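You operate a simulated robot arm through the tools that you are given. There is no shell and no other tool. Be economical: measure what you need, move in short steps, check, and stop when the job is done.

You are at the controls of a simulated robot arm. One attempt, no reset.

JOB
Take the steel tin that says "sealant" from the top of the crate table and leave it on the card divider there.
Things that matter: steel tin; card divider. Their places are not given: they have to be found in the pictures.

The check looks at the end state, three seconds after you hand in, the way a careful person would. Anything else that was tipped, shoved, dropped, spilled or broken makes it a failure.

ROBOT AND FRAMES
A 7-joint arm with a two-finger parallel gripper, fixed in place. Base frame: the origin is at the foot of the arm, x ahead of it, y to its left, z up; the work surface is at about z = 0. Readings come in mm, degrees, newtons and seconds.
With the tool pointing down near the work surface it reaches from about 240 to 620 mm from the base axis. Its first joint turns from -66.0 to 66.0 degrees. Payload 2.6 kg.
The TCP is the grasp point between the finger pads, 30 mm short of the fingertips. In the tool frame z runs along the fingers and y along their closing line. Largest opening 94 mm; finger width 28, thickness 10; the body of the gripper, 50 by 96 mm, starts 55 mm behind the TCP.
Orientation is that of the tool frame in the base frame, as [roll, pitch, yaw] about the fixed x, y, z axes, in that order (R = Rz(yaw) Ry(pitch) Rx(roll)). With the fingers straight down and closing along the base's y, the tool's x points along the base's -x, its y along +y and its z along -z.

CONTROLS
- The arm moves only by the tool arm_command. Its argument "increments" is text: rows parted by semicolons, each of 4 numbers parted by spaces: the shift along the tool's x, y, z in mm, then the turn about the tool's z in degrees. In form: dx dy dz yaw; .... A call has 1 to 10 rows; each row shifts and turns the commanded pose from where the row before left it, along the tool's axes as they then stand. "hand" is the opening in per cent of the stroke, from 0 (shut) to 100 (fully open), set as the call begins (left out, the last holds). Each row takes 0.2 s and may step no farther than 50 mm and 8.6 degrees from the row before; otherwise, or with a gripper value out of range, the whole call is refused. Where a pose cannot be reached the arm comes as near as it can. A force on the tool above 40 N (or 10 N above the force at the start of the call, whichever is more), or a blocked arm, ends the call early, and 0.2 s more pass. Each finger travels about 72 mm/s and halts on what it meets, pressing with about 45 N; the grip force reading is that of the motor and also rises with nothing between the fingers. The clock runs only during rows and for 0.2 s after the last one: add rows that do not move to give the fingers time. It gives the time, the measured TCP pose, the force on the tool (base axes), the opening and the grip force at its end, in the units of the frame above (readings bear some noise), and new pictures: "pictures" is both (left out), scene, wrist or none.
- Cameras (640 x 400 px; columns grow to the right, rows downward): "scene" is fixed at [44, 447.9, 550.7]; the picture's right is [-0.63, -0.78, 0.00], its down [-0.54, 0.43, -0.72] and it looks along [0.56, -0.45, -0.69] (base axes); focal length 307 px, centre (320, 200). "wrist" rides on the gripper at [-37, 0, -58] in the tool frame; the picture's right is [0.00, -1.00, 0.00], its down [0.97, 0.00, -0.24] and it looks along [0.24, 0.00, 0.97] (tool axes); focal length 218 px, centre (320, 200).
- locate(camera, pixels): for up to 12 pixels [column, row] of the newest picture of that camera ("zoom" is the newest enlarged one), the place [x, y, z] in the base frame of the surface seen there, good to about 3 mm. The clock stands still meanwhile.
- inspect(camera, box): a new picture of the part [left, top, right, bottom] of that camera's present view, enlarged. The clock stands still meanwhile.
- job_done(): hands the job in; it is judged then, once.

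Keep the steps short. Do not move on a guess: measure, check each grasp and each placing, and mend mistakes. In all there are 60 turns and 150 pictures (those below and enlarged ones count). Leave the gripper open and the arm clear of the work at the hand-in unless told otherwise, and finish with a single line.

The tools are called after "Emit:" by a JSON object that holds its "fn" and its "kwargs". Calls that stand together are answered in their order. arm_command: Moves the arm, as the interface text tells. Its arguments: {"type":"object","properties":{"increments":{"type":"string"},"hand":{"type":"number"},"pictures":{"type":"string","enum":["both","scene","wrist","none"]}},"required":["increments"]} The other tools are called the same way: locate (camera, pixels) gives the place of the surface under pixels of a picture; inspect (camera, box) takes an enlarged picture of a part of a camera's view; job_done () hands the job in.

At the start:

```text
clock: 0.0
ee_pos: [390.5, 165.8, 269.5]
tool_rot: [-179.9, -0.1, -180.0]
ft_force: [-0.9, -0.2, 0.5]
grip_width: 94.0
finger_force: 0.1
```

scene: 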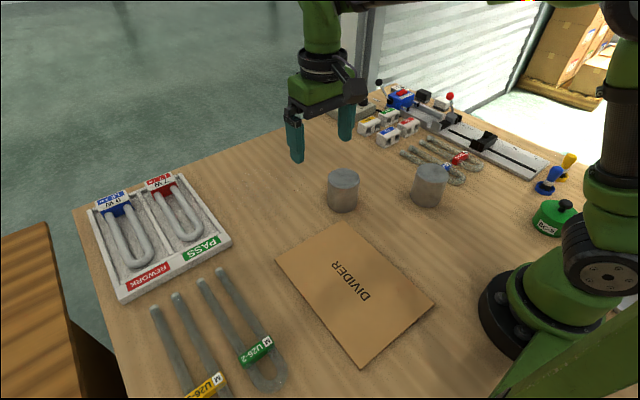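
wrist: 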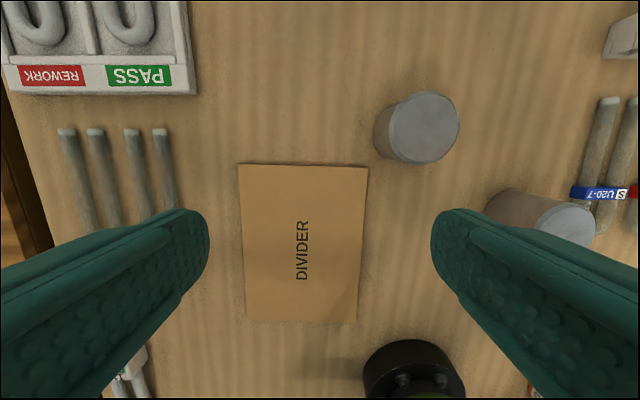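

Two steel tins stand near scene pixels (343,190) and (428,185), and the divider is at (355,290). I can't see any label yet, so I'll enlarge both views and measure.

Emit:
{"fn": "inspect", "kwargs": {"camera": "scene", "box": [310, 150, 470, 250]}}

Emit:
{"fn": "inspect", "kwargs": {"camera": "wrist", "box": [360, 70, 620, 260]}}

Emit:
{"fn": "locate", "kwargs": {"camera": "scene", "pixels": [[343, 178], [343, 205], [430, 173], [428, 198], [333, 222], [276, 260], [434, 304], [361, 366], [355, 290], [343, 213], [428, 207]]}}

```text
4.00 times, centred on (390, 200) of scene
```

zoom: 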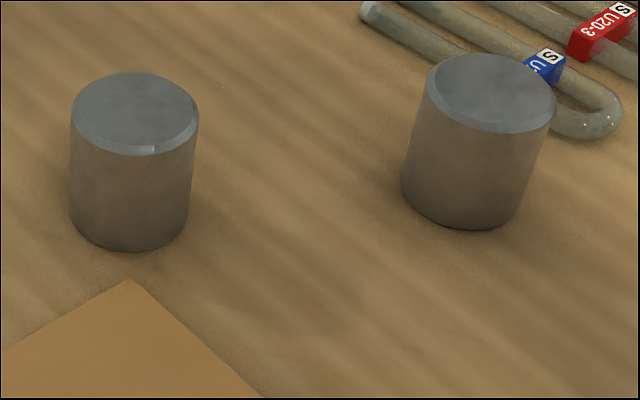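

```text
2.11 times, centred on (490, 165) of wrist
```

zoom: 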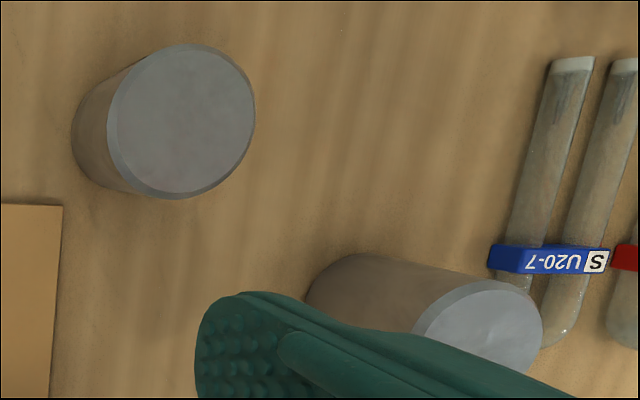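

```text
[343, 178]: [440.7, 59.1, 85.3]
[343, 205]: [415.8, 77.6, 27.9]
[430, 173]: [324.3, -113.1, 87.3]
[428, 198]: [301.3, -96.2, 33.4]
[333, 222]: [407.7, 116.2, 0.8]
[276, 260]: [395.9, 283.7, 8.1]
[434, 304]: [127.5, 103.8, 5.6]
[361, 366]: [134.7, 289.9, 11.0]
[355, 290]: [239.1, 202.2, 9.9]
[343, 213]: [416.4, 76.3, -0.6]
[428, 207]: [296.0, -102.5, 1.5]
```

No label shows on the sides visible so far. Tin A is near (430,67), tin B near (313,-105), both about 86 mm tall. I'll stay high and move to the −y/+x side to see the hidden faces.

Emit:
{"fn": "arm_command", "kwargs": {"increments": "-10 -48 5 0; -10 -48 5 0; -10 -48 10 0; -10 -48 10 0; -10 -48 10 0; -10 -46 20 0; 0 0 0 0", "pictures": "wrist"}}

```text
refused: row 6 steps farther than a row can; nothing moved
```

The last step was slightly too long, so I'll split it.

Emit:
{"fn": "arm_command", "kwargs": {"increments": "-10 -46 5 0; -10 -46 5 0; -10 -46 10 0; -10 -46 10 0; -10 -46 10 0; -10 -40 15 0; 0 -16 5 0; 0 0 0 0", "pictures": "wrist"}}

```text
clock: 1.8
ee_pos: [449.9, -121.2, 210.3]
tool_rot: [180.0, 0.0, -180.0]
ft_force: [0.1, -0.3, 0.0]
grip_width: 94.1
finger_force: 0.0
```

wrist: 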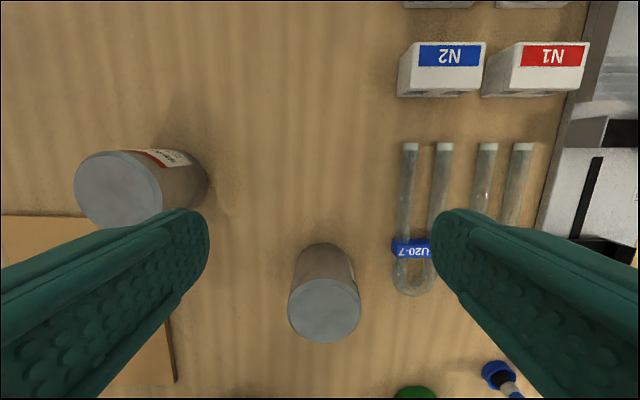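

Labels are just visible on tin A (165,158) and the right edge of tin B (350,265). I'll enlarge both.

Emit:
{"fn": "inspect", "kwargs": {"camera": "wrist", "box": [100, 130, 228, 210]}}

Emit:
{"fn": "inspect", "kwargs": {"camera": "wrist", "box": [280, 230, 392, 300]}}

```text
5.00 times, centred on (164, 170) of wrist
```

zoom: 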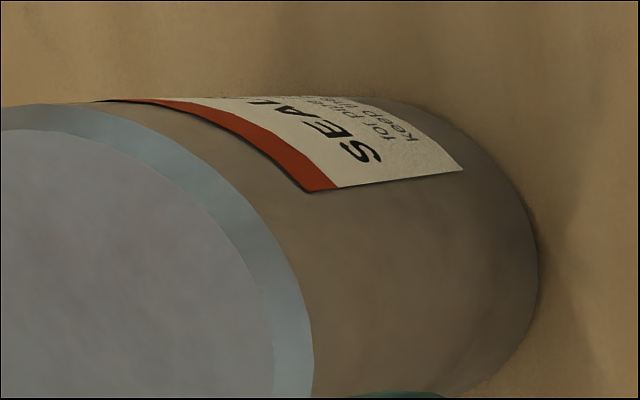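

```text
5.71 times, centred on (336, 265) of wrist
```

zoom: 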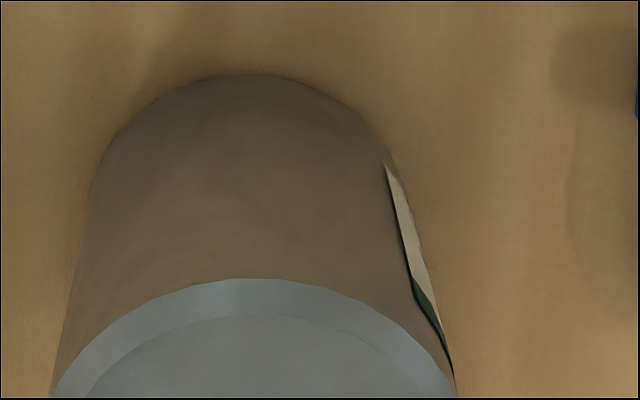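

Tin A reads "SEA…" with a red band. To read the whole word I'll move to its +x side.

Emit:
{"fn": "arm_command", "kwargs": {"increments": "-25 40 0 0; -25 40 0 0; -25 40 0 0; -25 40 0 0; -20 30 0 0; 0 0 0 0", "pictures": "wrist"}}

Emit:
{"fn": "inspect", "kwargs": {"camera": "wrist", "box": [240, 200, 400, 300]}}

```text
clock: 3.2
ee_pos: [574.3, 70.2, 208.1]
tool_rot: [-179.9, -0.1, 180.0]
ft_force: [0.2, 0.1, 0.0]
grip_width: 94.0
finger_force: 0.1
```

wrist: 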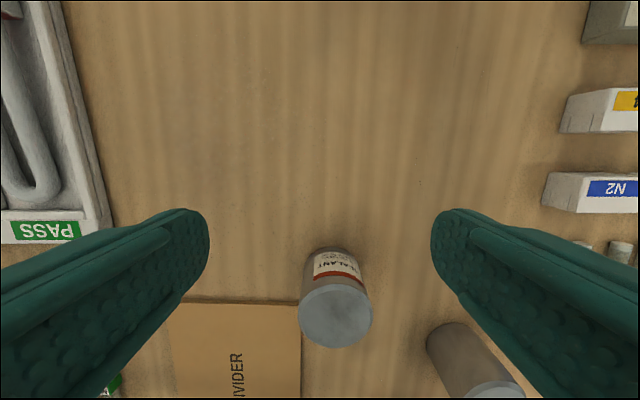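

```text
4.00 times, centred on (320, 250) of wrist
```

zoom: 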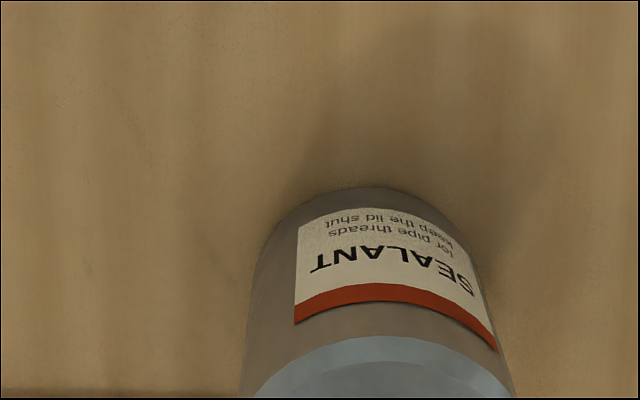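

Tin A is the SEALANT tin. Now I'll measure its lid edges and the divider.

Emit:
{"fn": "locate", "kwargs": {"camera": "wrist", "pixels": [[303, 314], [368, 316], [336, 340], [336, 292], [336, 315], [195, 305], [298, 308], [240, 350], [180, 320], [290, 380], [210, 390], [285, 297]]}}

Emit:
{"fn": "locate", "kwargs": {"camera": "scene", "pixels": [[330, 180], [356, 180], [343, 171], [343, 185], [340, 230], [355, 240], [300, 265], [350, 290], [350, 350], [420, 305], [325, 320], [380, 260]]}}

```text
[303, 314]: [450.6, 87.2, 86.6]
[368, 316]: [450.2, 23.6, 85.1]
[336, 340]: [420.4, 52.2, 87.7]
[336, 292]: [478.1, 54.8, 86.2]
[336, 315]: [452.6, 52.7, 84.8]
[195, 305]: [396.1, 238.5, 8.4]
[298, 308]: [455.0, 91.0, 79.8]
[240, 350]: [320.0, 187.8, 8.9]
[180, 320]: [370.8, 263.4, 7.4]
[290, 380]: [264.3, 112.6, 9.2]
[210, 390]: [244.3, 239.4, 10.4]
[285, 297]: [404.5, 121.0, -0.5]
```

```text
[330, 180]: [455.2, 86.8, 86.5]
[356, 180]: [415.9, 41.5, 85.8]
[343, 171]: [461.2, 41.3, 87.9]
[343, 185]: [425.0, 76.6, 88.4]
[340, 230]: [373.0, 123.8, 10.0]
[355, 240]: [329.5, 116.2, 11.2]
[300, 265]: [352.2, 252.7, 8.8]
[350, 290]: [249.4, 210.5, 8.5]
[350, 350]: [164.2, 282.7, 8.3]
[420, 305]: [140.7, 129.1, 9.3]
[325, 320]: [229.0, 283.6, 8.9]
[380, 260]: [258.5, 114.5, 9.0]
```

The sealant tin's lid centre is about (449,55), diameter about 65, top at 86. The divider's top is at z≈9, spanning x≈130–400 and y≈110–285. I'll move above the tin and enlarge the divider's edge to check it.

Emit:
{"fn": "arm_command", "kwargs": {"increments": "45 -5 0 0; 45 -5 0 0; 35 -5 0 0; 0 0 40 0; 0 0 0 0", "pictures": "both"}}

Emit:
{"fn": "inspect", "kwargs": {"camera": "scene", "box": [260, 210, 452, 380]}}

```text
clock: 4.4
ee_pos: [447.8, 56.1, 168.6]
tool_rot: [-180.0, -0.1, -180.0]
ft_force: [0.0, 0.1, 0.9]
grip_width: 94.0
finger_force: 0.0
```

scene: 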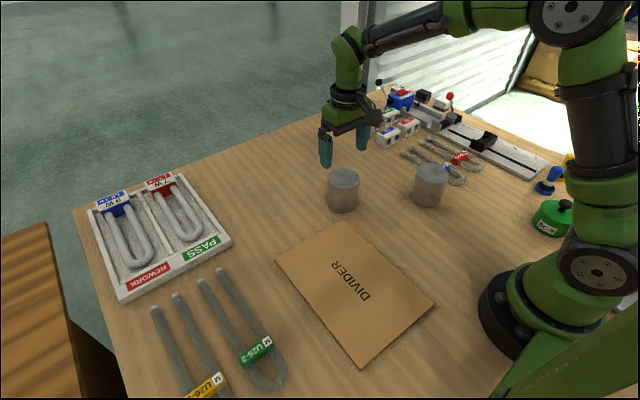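
wrist: 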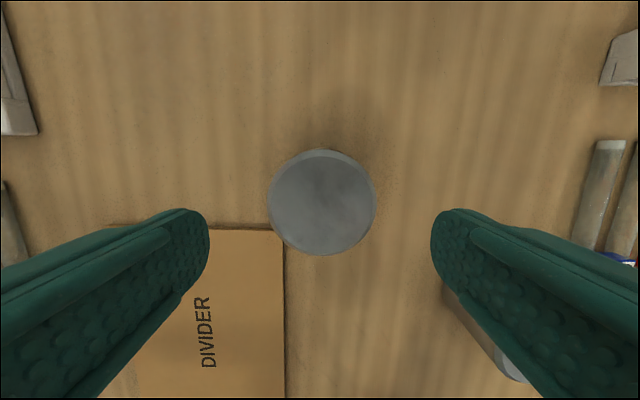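

```text
2.35 times, centred on (356, 295) of scene
```

zoom: 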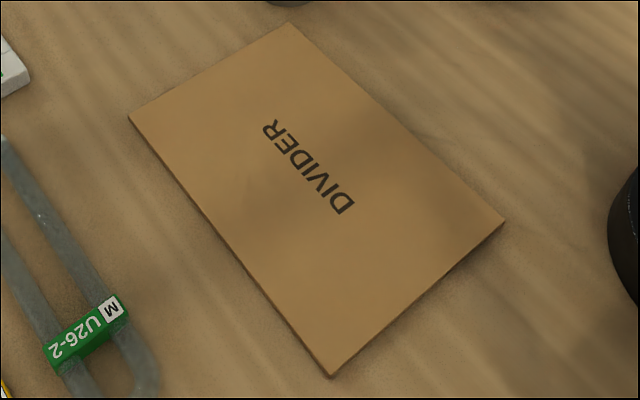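

The tin is centred between the fingers (lid at 321,200 px) with about 14 mm clear on each side. The divider looks like a flat slab about 9 mm thick. Now I'll descend to TCP z≈50.

Emit:
{"fn": "arm_command", "kwargs": {"increments": "0 0 40 0; 0 0 30 0; 0 0 25 0; 0 0 23 0; 0 0 0 0", "pictures": "both"}}

```text
clock: 5.6
ee_pos: [445.0, 56.0, 52.2]
tool_rot: [180.0, 0.0, 180.0]
ft_force: [-0.1, -0.4, -0.3]
grip_width: 94.2
finger_force: 0.1
```

scene: 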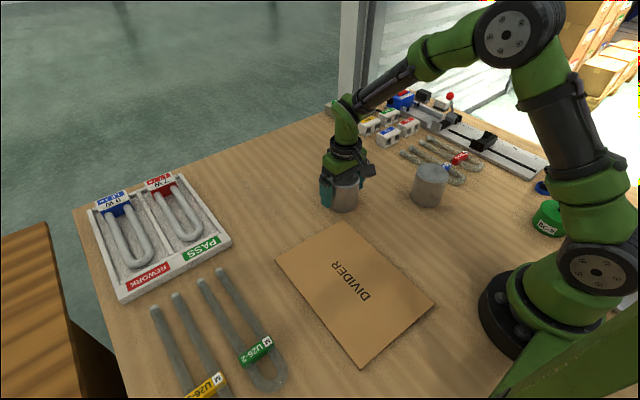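
wrist: 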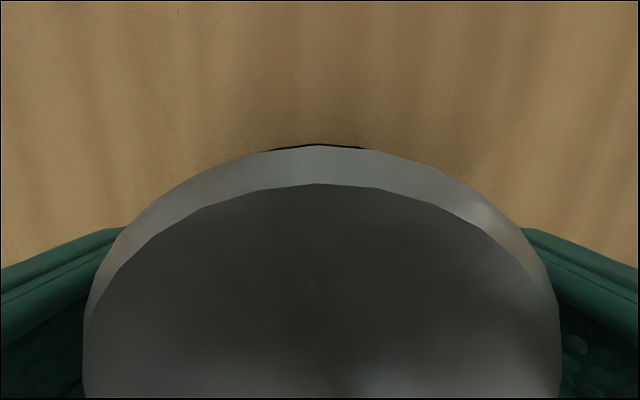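

TCP reads x=445 and the tin centre is ≈449, so I'll nudge 4 mm in +x and then close.

Emit:
{"fn": "arm_command", "kwargs": {"increments": "-4 0 0 0; 0 0 0 0", "pictures": "none"}}

Emit:
{"fn": "arm_command", "kwargs": {"increments": "0 0 0 0; 0 0 0 0; 0 0 0 0; 0 0 0 0", "hand": 0, "pictures": "none"}}

```text
clock: 6.2
ee_pos: [450.4, 55.4, 51.7]
tool_rot: [-180.0, 0.0, -180.0]
ft_force: [0.8, -0.2, 0.2]
grip_width: 94.1
finger_force: 0.0
```

```text
clock: 7.2
ee_pos: [449.5, 55.8, 51.4]
tool_rot: [180.0, 0.1, 180.0]
ft_force: [0.4, -1.2, -0.1]
grip_width: 78.6
finger_force: 44.8
```

The fingers stopped at 78.6 mm, but I measured about 65. I'll look before lifting.

Emit:
{"fn": "arm_command", "kwargs": {"increments": "0 0 0 0", "pictures": "both"}}

Emit:
{"fn": "inspect", "kwargs": {"camera": "scene", "box": [296, 150, 392, 220]}}

```text
clock: 7.6
ee_pos: [449.2, 57.1, 50.8]
tool_rot: [-179.9, 0.0, 179.9]
ft_force: [0.2, -0.4, 0.3]
grip_width: 78.6
finger_force: 44.8
```

scene: 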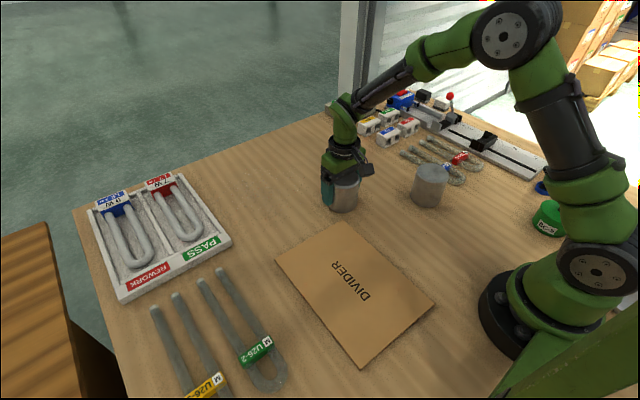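
wrist: 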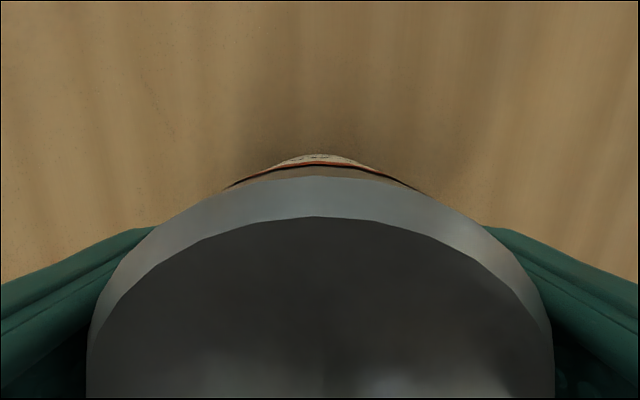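

```text
5.71 times, centred on (344, 185) of scene
```

zoom: 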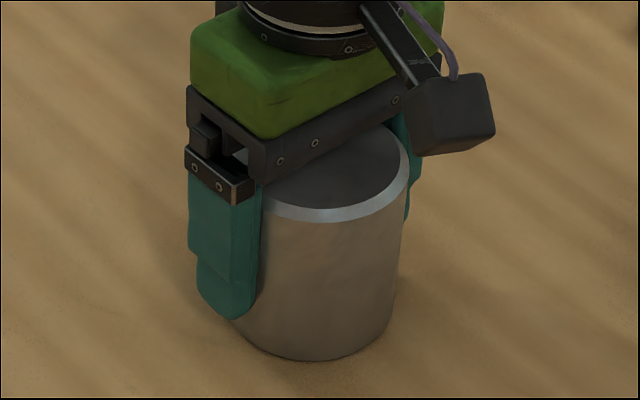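

From the scene (32 px at ~740 mm), the tin is about 77 mm across, so 78.6 fits: the earlier points were on the inner lid face. The grip looks good. I'll lift gently and check.

Emit:
{"fn": "arm_command", "kwargs": {"increments": "0 0 -8 0; 0 0 -15 0; 0 0 -20 0; 0 0 0 0", "pictures": "both"}}

```text
clock: 8.6
ee_pos: [450.3, 55.0, 94.2]
tool_rot: [180.0, 0.0, -180.0]
ft_force: [-0.2, -0.3, -2.6]
grip_width: 75.0
finger_force: 45.2
```

scene: 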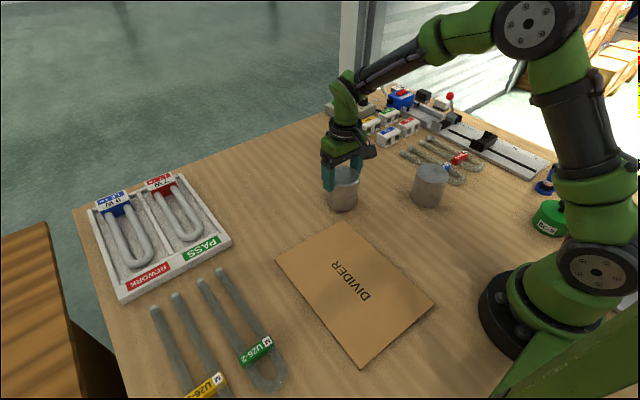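
wrist: 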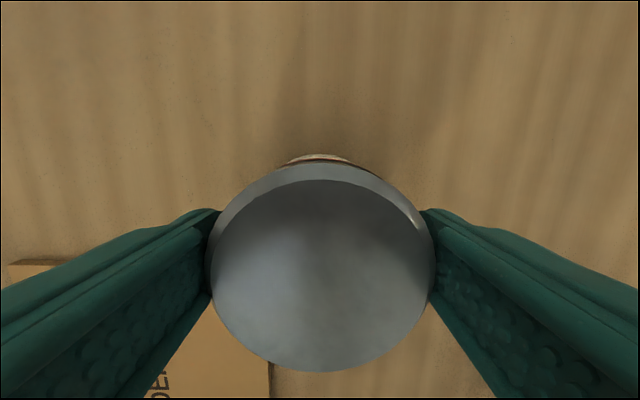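

The opening fell to 75.0 and the tin still stands on the table at (343,190): the fingers slid up it. I'll measure where it is now, and look closely.

Emit:
{"fn": "inspect", "kwargs": {"camera": "scene", "box": [296, 150, 392, 220]}}

Emit:
{"fn": "locate", "kwargs": {"camera": "wrist", "pixels": [[322, 275], [218, 275], [425, 275], [322, 182], [322, 365], [322, 170], [322, 156], [322, 140]]}}

Emit:
{"fn": "locate", "kwargs": {"camera": "scene", "pixels": [[345, 180], [343, 211], [343, 200], [330, 202], [356, 200]]}}

```text
5.71 times, centred on (344, 185) of scene
```

zoom: 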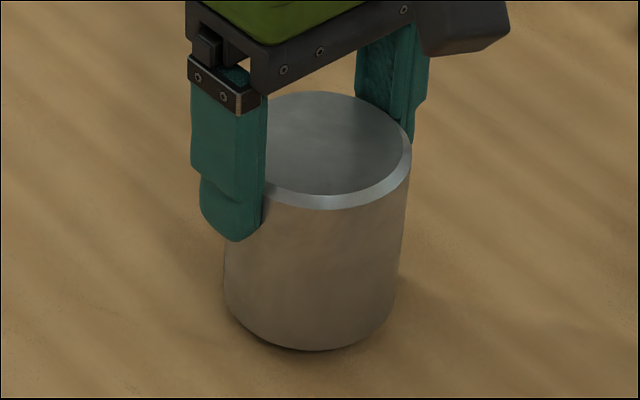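

```text
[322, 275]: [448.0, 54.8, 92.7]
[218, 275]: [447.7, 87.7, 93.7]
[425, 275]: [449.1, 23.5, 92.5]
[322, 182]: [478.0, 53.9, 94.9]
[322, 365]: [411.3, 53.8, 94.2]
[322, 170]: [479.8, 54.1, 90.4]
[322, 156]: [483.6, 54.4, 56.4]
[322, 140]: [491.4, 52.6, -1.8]
```

```text
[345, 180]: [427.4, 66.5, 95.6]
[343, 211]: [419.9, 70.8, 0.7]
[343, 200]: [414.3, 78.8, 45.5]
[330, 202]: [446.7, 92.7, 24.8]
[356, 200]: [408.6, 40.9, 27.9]
```

The lid now reads z≈94, up from 86, so the tin may be hanging slightly in a slipping grip. I'll hold still to see whether it moves.

Emit:
{"fn": "arm_command", "kwargs": {"increments": "0 0 0 0; 0 0 0 0; 0 0 0 0", "pictures": "both"}}

Emit:
{"fn": "locate", "kwargs": {"camera": "wrist", "pixels": [[322, 275], [240, 275], [400, 275], [322, 190], [322, 345]]}}

Emit:
{"fn": "inspect", "kwargs": {"camera": "scene", "box": [296, 150, 392, 220]}}

```text
clock: 9.4
ee_pos: [450.3, 55.6, 94.0]
tool_rot: [179.9, 0.0, -179.9]
ft_force: [-0.6, 0.0, -3.6]
grip_width: 75.3
finger_force: 44.8
```

scene: 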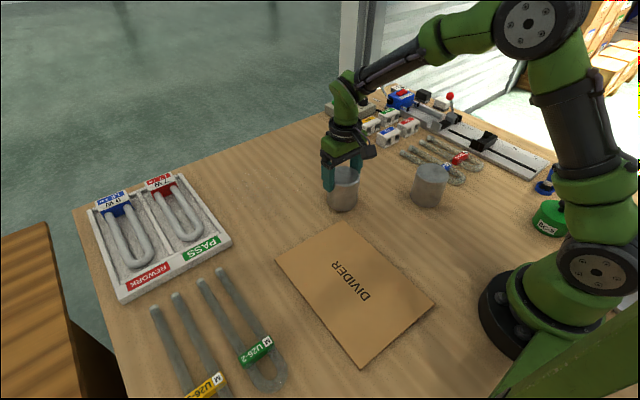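
wrist: 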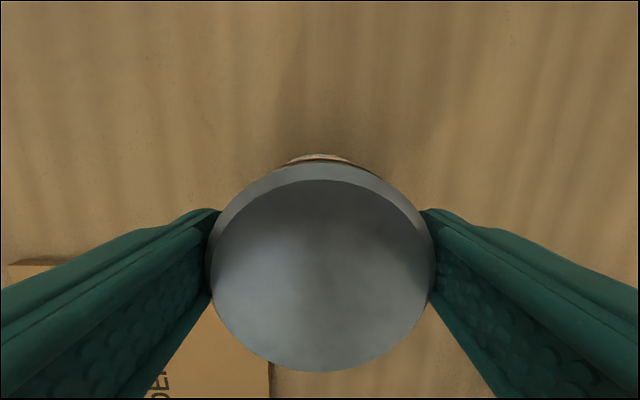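

```text
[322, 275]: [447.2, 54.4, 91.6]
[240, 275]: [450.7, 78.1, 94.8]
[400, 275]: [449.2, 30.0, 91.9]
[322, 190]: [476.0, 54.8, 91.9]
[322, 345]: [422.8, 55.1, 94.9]
```

```text
5.71 times, centred on (344, 185) of scene
```

zoom: 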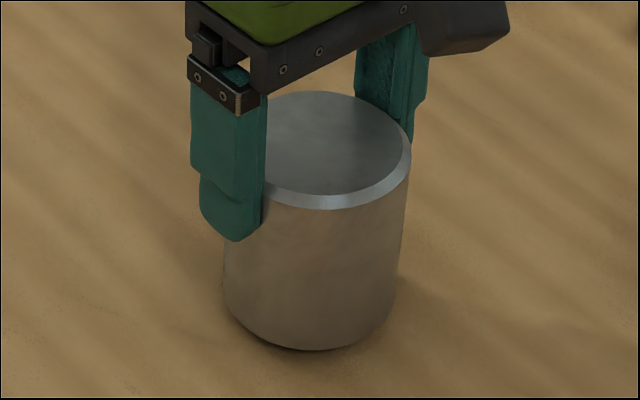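

The tin is hanging steadily: lid z≈93, no sliding, about 3 N, width 75. So the first closing was on its rim, and the pads now hold it properly. I'll lift slowly by 40 mm more and check for slip.

Emit:
{"fn": "arm_command", "kwargs": {"increments": "0 0 -6 0; 0 0 -8 0; 0 0 -8 0; 0 0 -8 0; 0 0 -8 0; 0 0 0 0", "pictures": "both"}}

Emit:
{"fn": "locate", "kwargs": {"camera": "wrist", "pixels": [[322, 275], [240, 275], [400, 275], [322, 190], [322, 345]]}}

```text
clock: 10.8
ee_pos: [449.5, 55.5, 131.4]
tool_rot: [180.0, 0.0, 180.0]
ft_force: [0.0, -0.2, -3.9]
grip_width: 74.8
finger_force: 44.6
```

scene: 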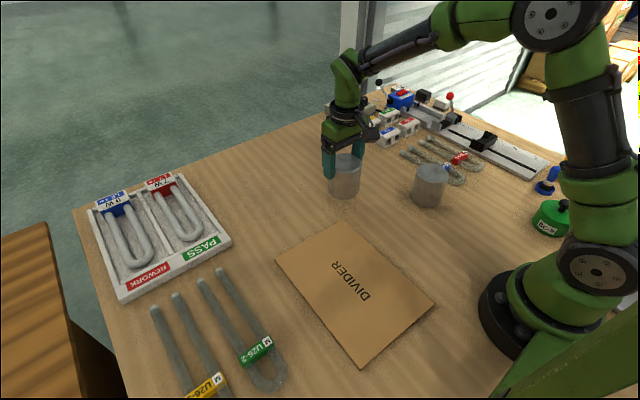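
wrist: 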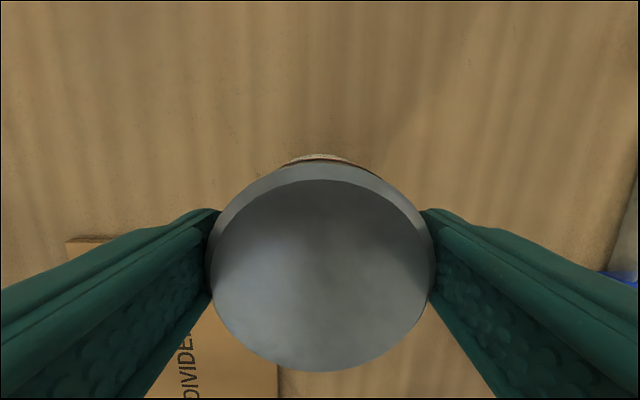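

```text
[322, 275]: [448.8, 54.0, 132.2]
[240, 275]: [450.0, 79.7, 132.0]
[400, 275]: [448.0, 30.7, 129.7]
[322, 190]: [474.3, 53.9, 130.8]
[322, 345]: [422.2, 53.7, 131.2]
```

It's held firmly: the lid moved up with the TCP (z≈131 for both). Now I'll carry it above the divider's centre, about (270,197).

Emit:
{"fn": "arm_command", "kwargs": {"increments": "20 16 0 0; 30 24 0 0; 30 24 0 0; 30 24 0 0; 30 24 0 0; 25 18 0 0; 15 12 0 0; 0 0 0 0", "pictures": "both"}}

Emit:
{"fn": "locate", "kwargs": {"camera": "wrist", "pixels": [[322, 275], [240, 275], [400, 275], [322, 190], [322, 345]]}}

```text
clock: 12.6
ee_pos: [270.8, 198.8, 131.3]
tool_rot: [180.0, 0.0, -180.0]
ft_force: [0.0, -0.2, -2.8]
grip_width: 74.9
finger_force: 45.0
```

scene: 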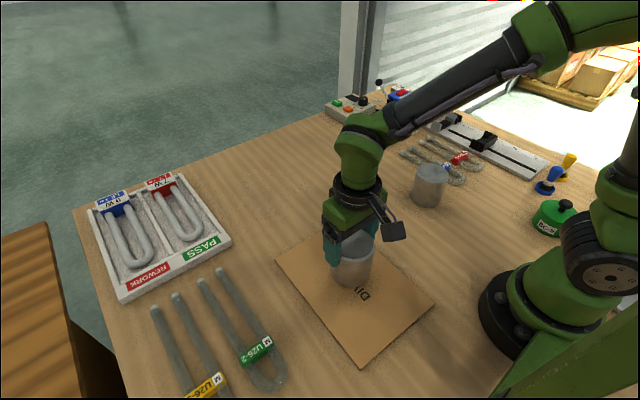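
wrist: 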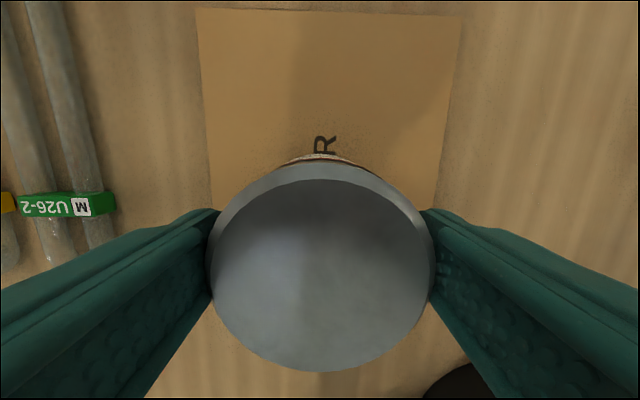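

```text
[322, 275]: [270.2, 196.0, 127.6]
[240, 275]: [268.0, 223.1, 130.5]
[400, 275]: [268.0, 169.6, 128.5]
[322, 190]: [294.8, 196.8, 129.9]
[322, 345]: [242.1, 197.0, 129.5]
```

The tin is over the middle of the divider. Contact should come at TCP z≈96, so I'll lower to about 101.

Emit:
{"fn": "arm_command", "kwargs": {"increments": "0 0 10 0; 0 0 10 0; 0 0 6 0; 0 0 4 0; 0 0 0 0", "pictures": "none"}}

Emit:
{"fn": "arm_command", "kwargs": {"increments": "0 0 1 0; 0 0 1 0; 0 0 1 0; 0 0 0 0", "pictures": "scene"}}

```text
clock: 13.8
ee_pos: [268.4, 196.2, 101.9]
tool_rot: [180.0, 0.0, -179.9]
ft_force: [0.3, 0.2, -3.7]
grip_width: 74.8
finger_force: 45.1
```

```text
clock: 14.8
ee_pos: [267.8, 195.6, 99.5]
tool_rot: [-179.9, 0.0, -180.0]
ft_force: [0.9, -0.4, -3.3]
grip_width: 74.7
finger_force: 45.1
```

scene: 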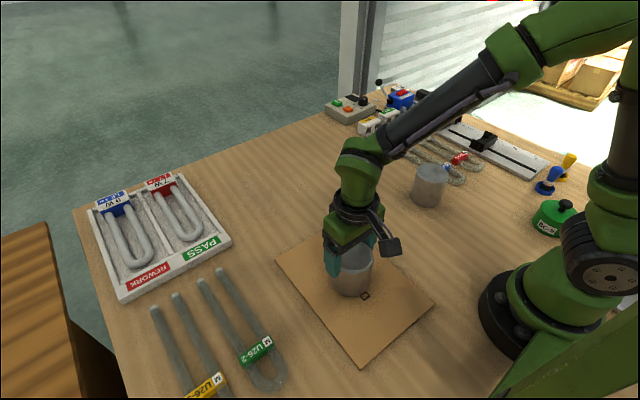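

The tin still hangs (−3.3 N). I'll go down millimetre by millimetre until the force reverses.

Emit:
{"fn": "arm_command", "kwargs": {"increments": "0 0 1 0; 0 0 1 0; 0 0 0 0", "pictures": "none"}}

Emit:
{"fn": "arm_command", "kwargs": {"increments": "0 0 1 0; 0 0 0 0", "pictures": "none"}}

```text
clock: 15.6
ee_pos: [270.4, 196.5, 97.5]
tool_rot: [-180.0, -0.1, -179.9]
ft_force: [-0.1, -0.1, -3.7]
grip_width: 74.4
finger_force: 45.2
```

```text
clock: 16.2
ee_pos: [268.9, 197.5, 95.7]
tool_rot: [-180.0, 0.2, -179.9]
ft_force: [0.2, -3.6, 7.5]
grip_width: 74.4
finger_force: 44.9
```

Contact: the force flipped to +7.5 N at TCP z=95.7. I'll open the hand now and check.

Emit:
{"fn": "arm_command", "kwargs": {"increments": "0 0 0 0; 0 0 0 0; 0 0 0 0", "hand": 100, "pictures": "both"}}

```text
clock: 17.0
ee_pos: [269.4, 197.8, 95.9]
tool_rot: [180.0, 0.0, 180.0]
ft_force: [0.2, 0.3, 0.1]
grip_width: 93.8
finger_force: 0.3
```

scene: 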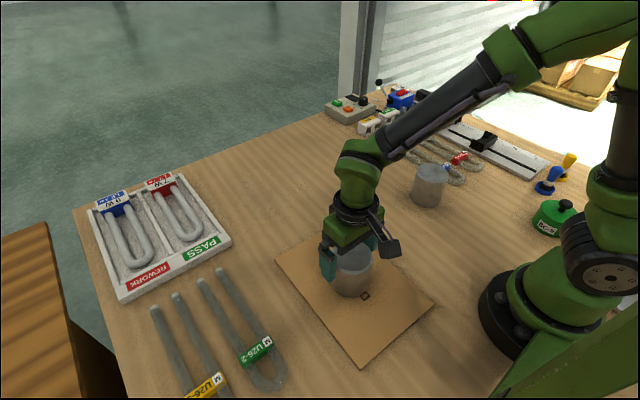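
wrist: 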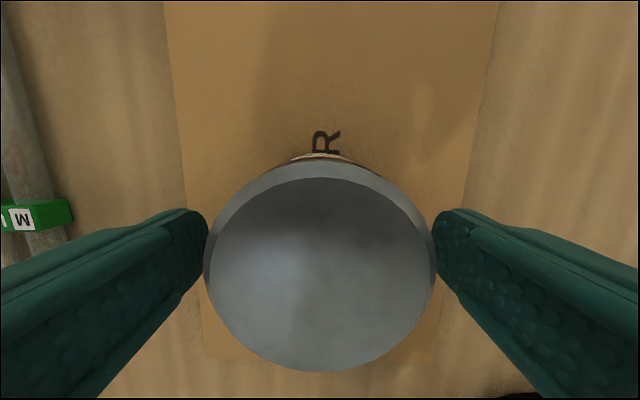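

The hand is open, and the tin stands free. I'll go straight up with small first steps, then move back clear.

Emit:
{"fn": "arm_command", "kwargs": {"increments": "0 0 -8 0; 0 0 -15 0; 0 0 -30 0; 0 0 -40 0; 0 0 -40 0; -45 0 -10 0; -45 0 -10 0; -45 0 0 0; 0 0 0 0", "pictures": "both"}}

Emit:
{"fn": "locate", "kwargs": {"camera": "scene", "pixels": [[352, 258], [352, 292], [276, 260], [434, 304], [361, 364], [345, 260], [360, 255], [430, 173]]}}

Emit:
{"fn": "inspect", "kwargs": {"camera": "scene", "box": [260, 150, 460, 380]}}

```text
clock: 19.0
ee_pos: [406.0, 198.0, 246.1]
tool_rot: [-180.0, -0.1, -180.0]
ft_force: [-0.8, 0.7, 0.1]
grip_width: 94.1
finger_force: 0.0
```

scene: 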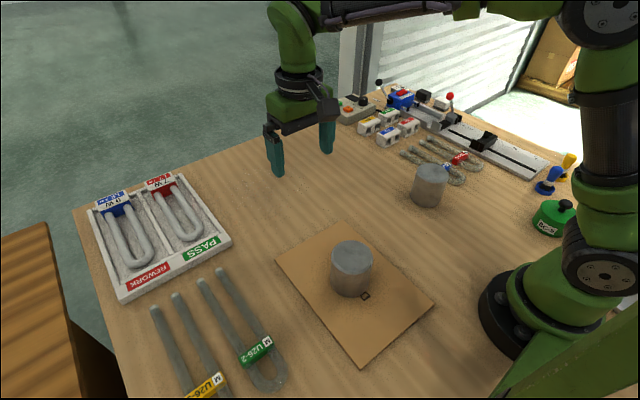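
wrist: 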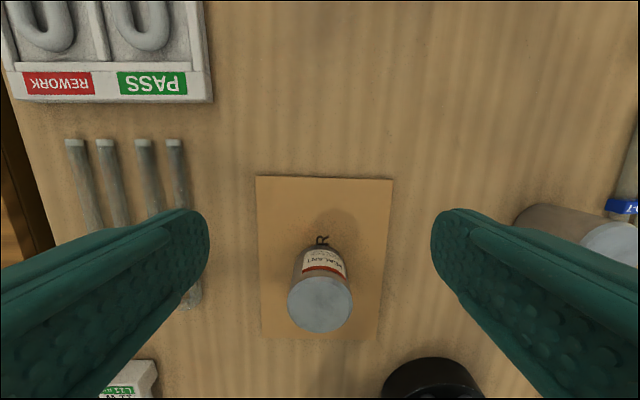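

```text
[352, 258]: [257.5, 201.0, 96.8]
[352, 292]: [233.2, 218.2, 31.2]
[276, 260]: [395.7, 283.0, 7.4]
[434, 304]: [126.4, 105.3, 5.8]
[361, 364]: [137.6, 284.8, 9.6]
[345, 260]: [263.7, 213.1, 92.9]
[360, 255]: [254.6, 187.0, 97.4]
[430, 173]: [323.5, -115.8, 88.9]
```

```text
1.74 times, centred on (360, 265) of scene
```

zoom: 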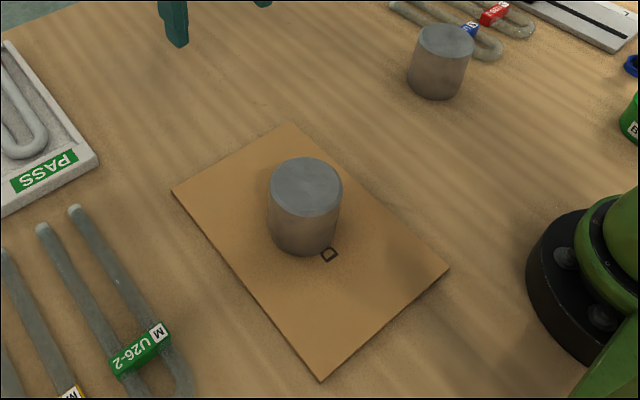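

The SEALANT tin stands upright in the middle of the divider, and the divider and the other tin haven't moved. The gripper is open and the arm is clear, so I'm handing in.

Emit:
{"fn": "job_done", "kwargs": {}}

```text
The job is handed in.
```

The sealant tin is standing upright in the middle of the card divider, with the gripper open, the arm clear, and the divider and other tin where they were.
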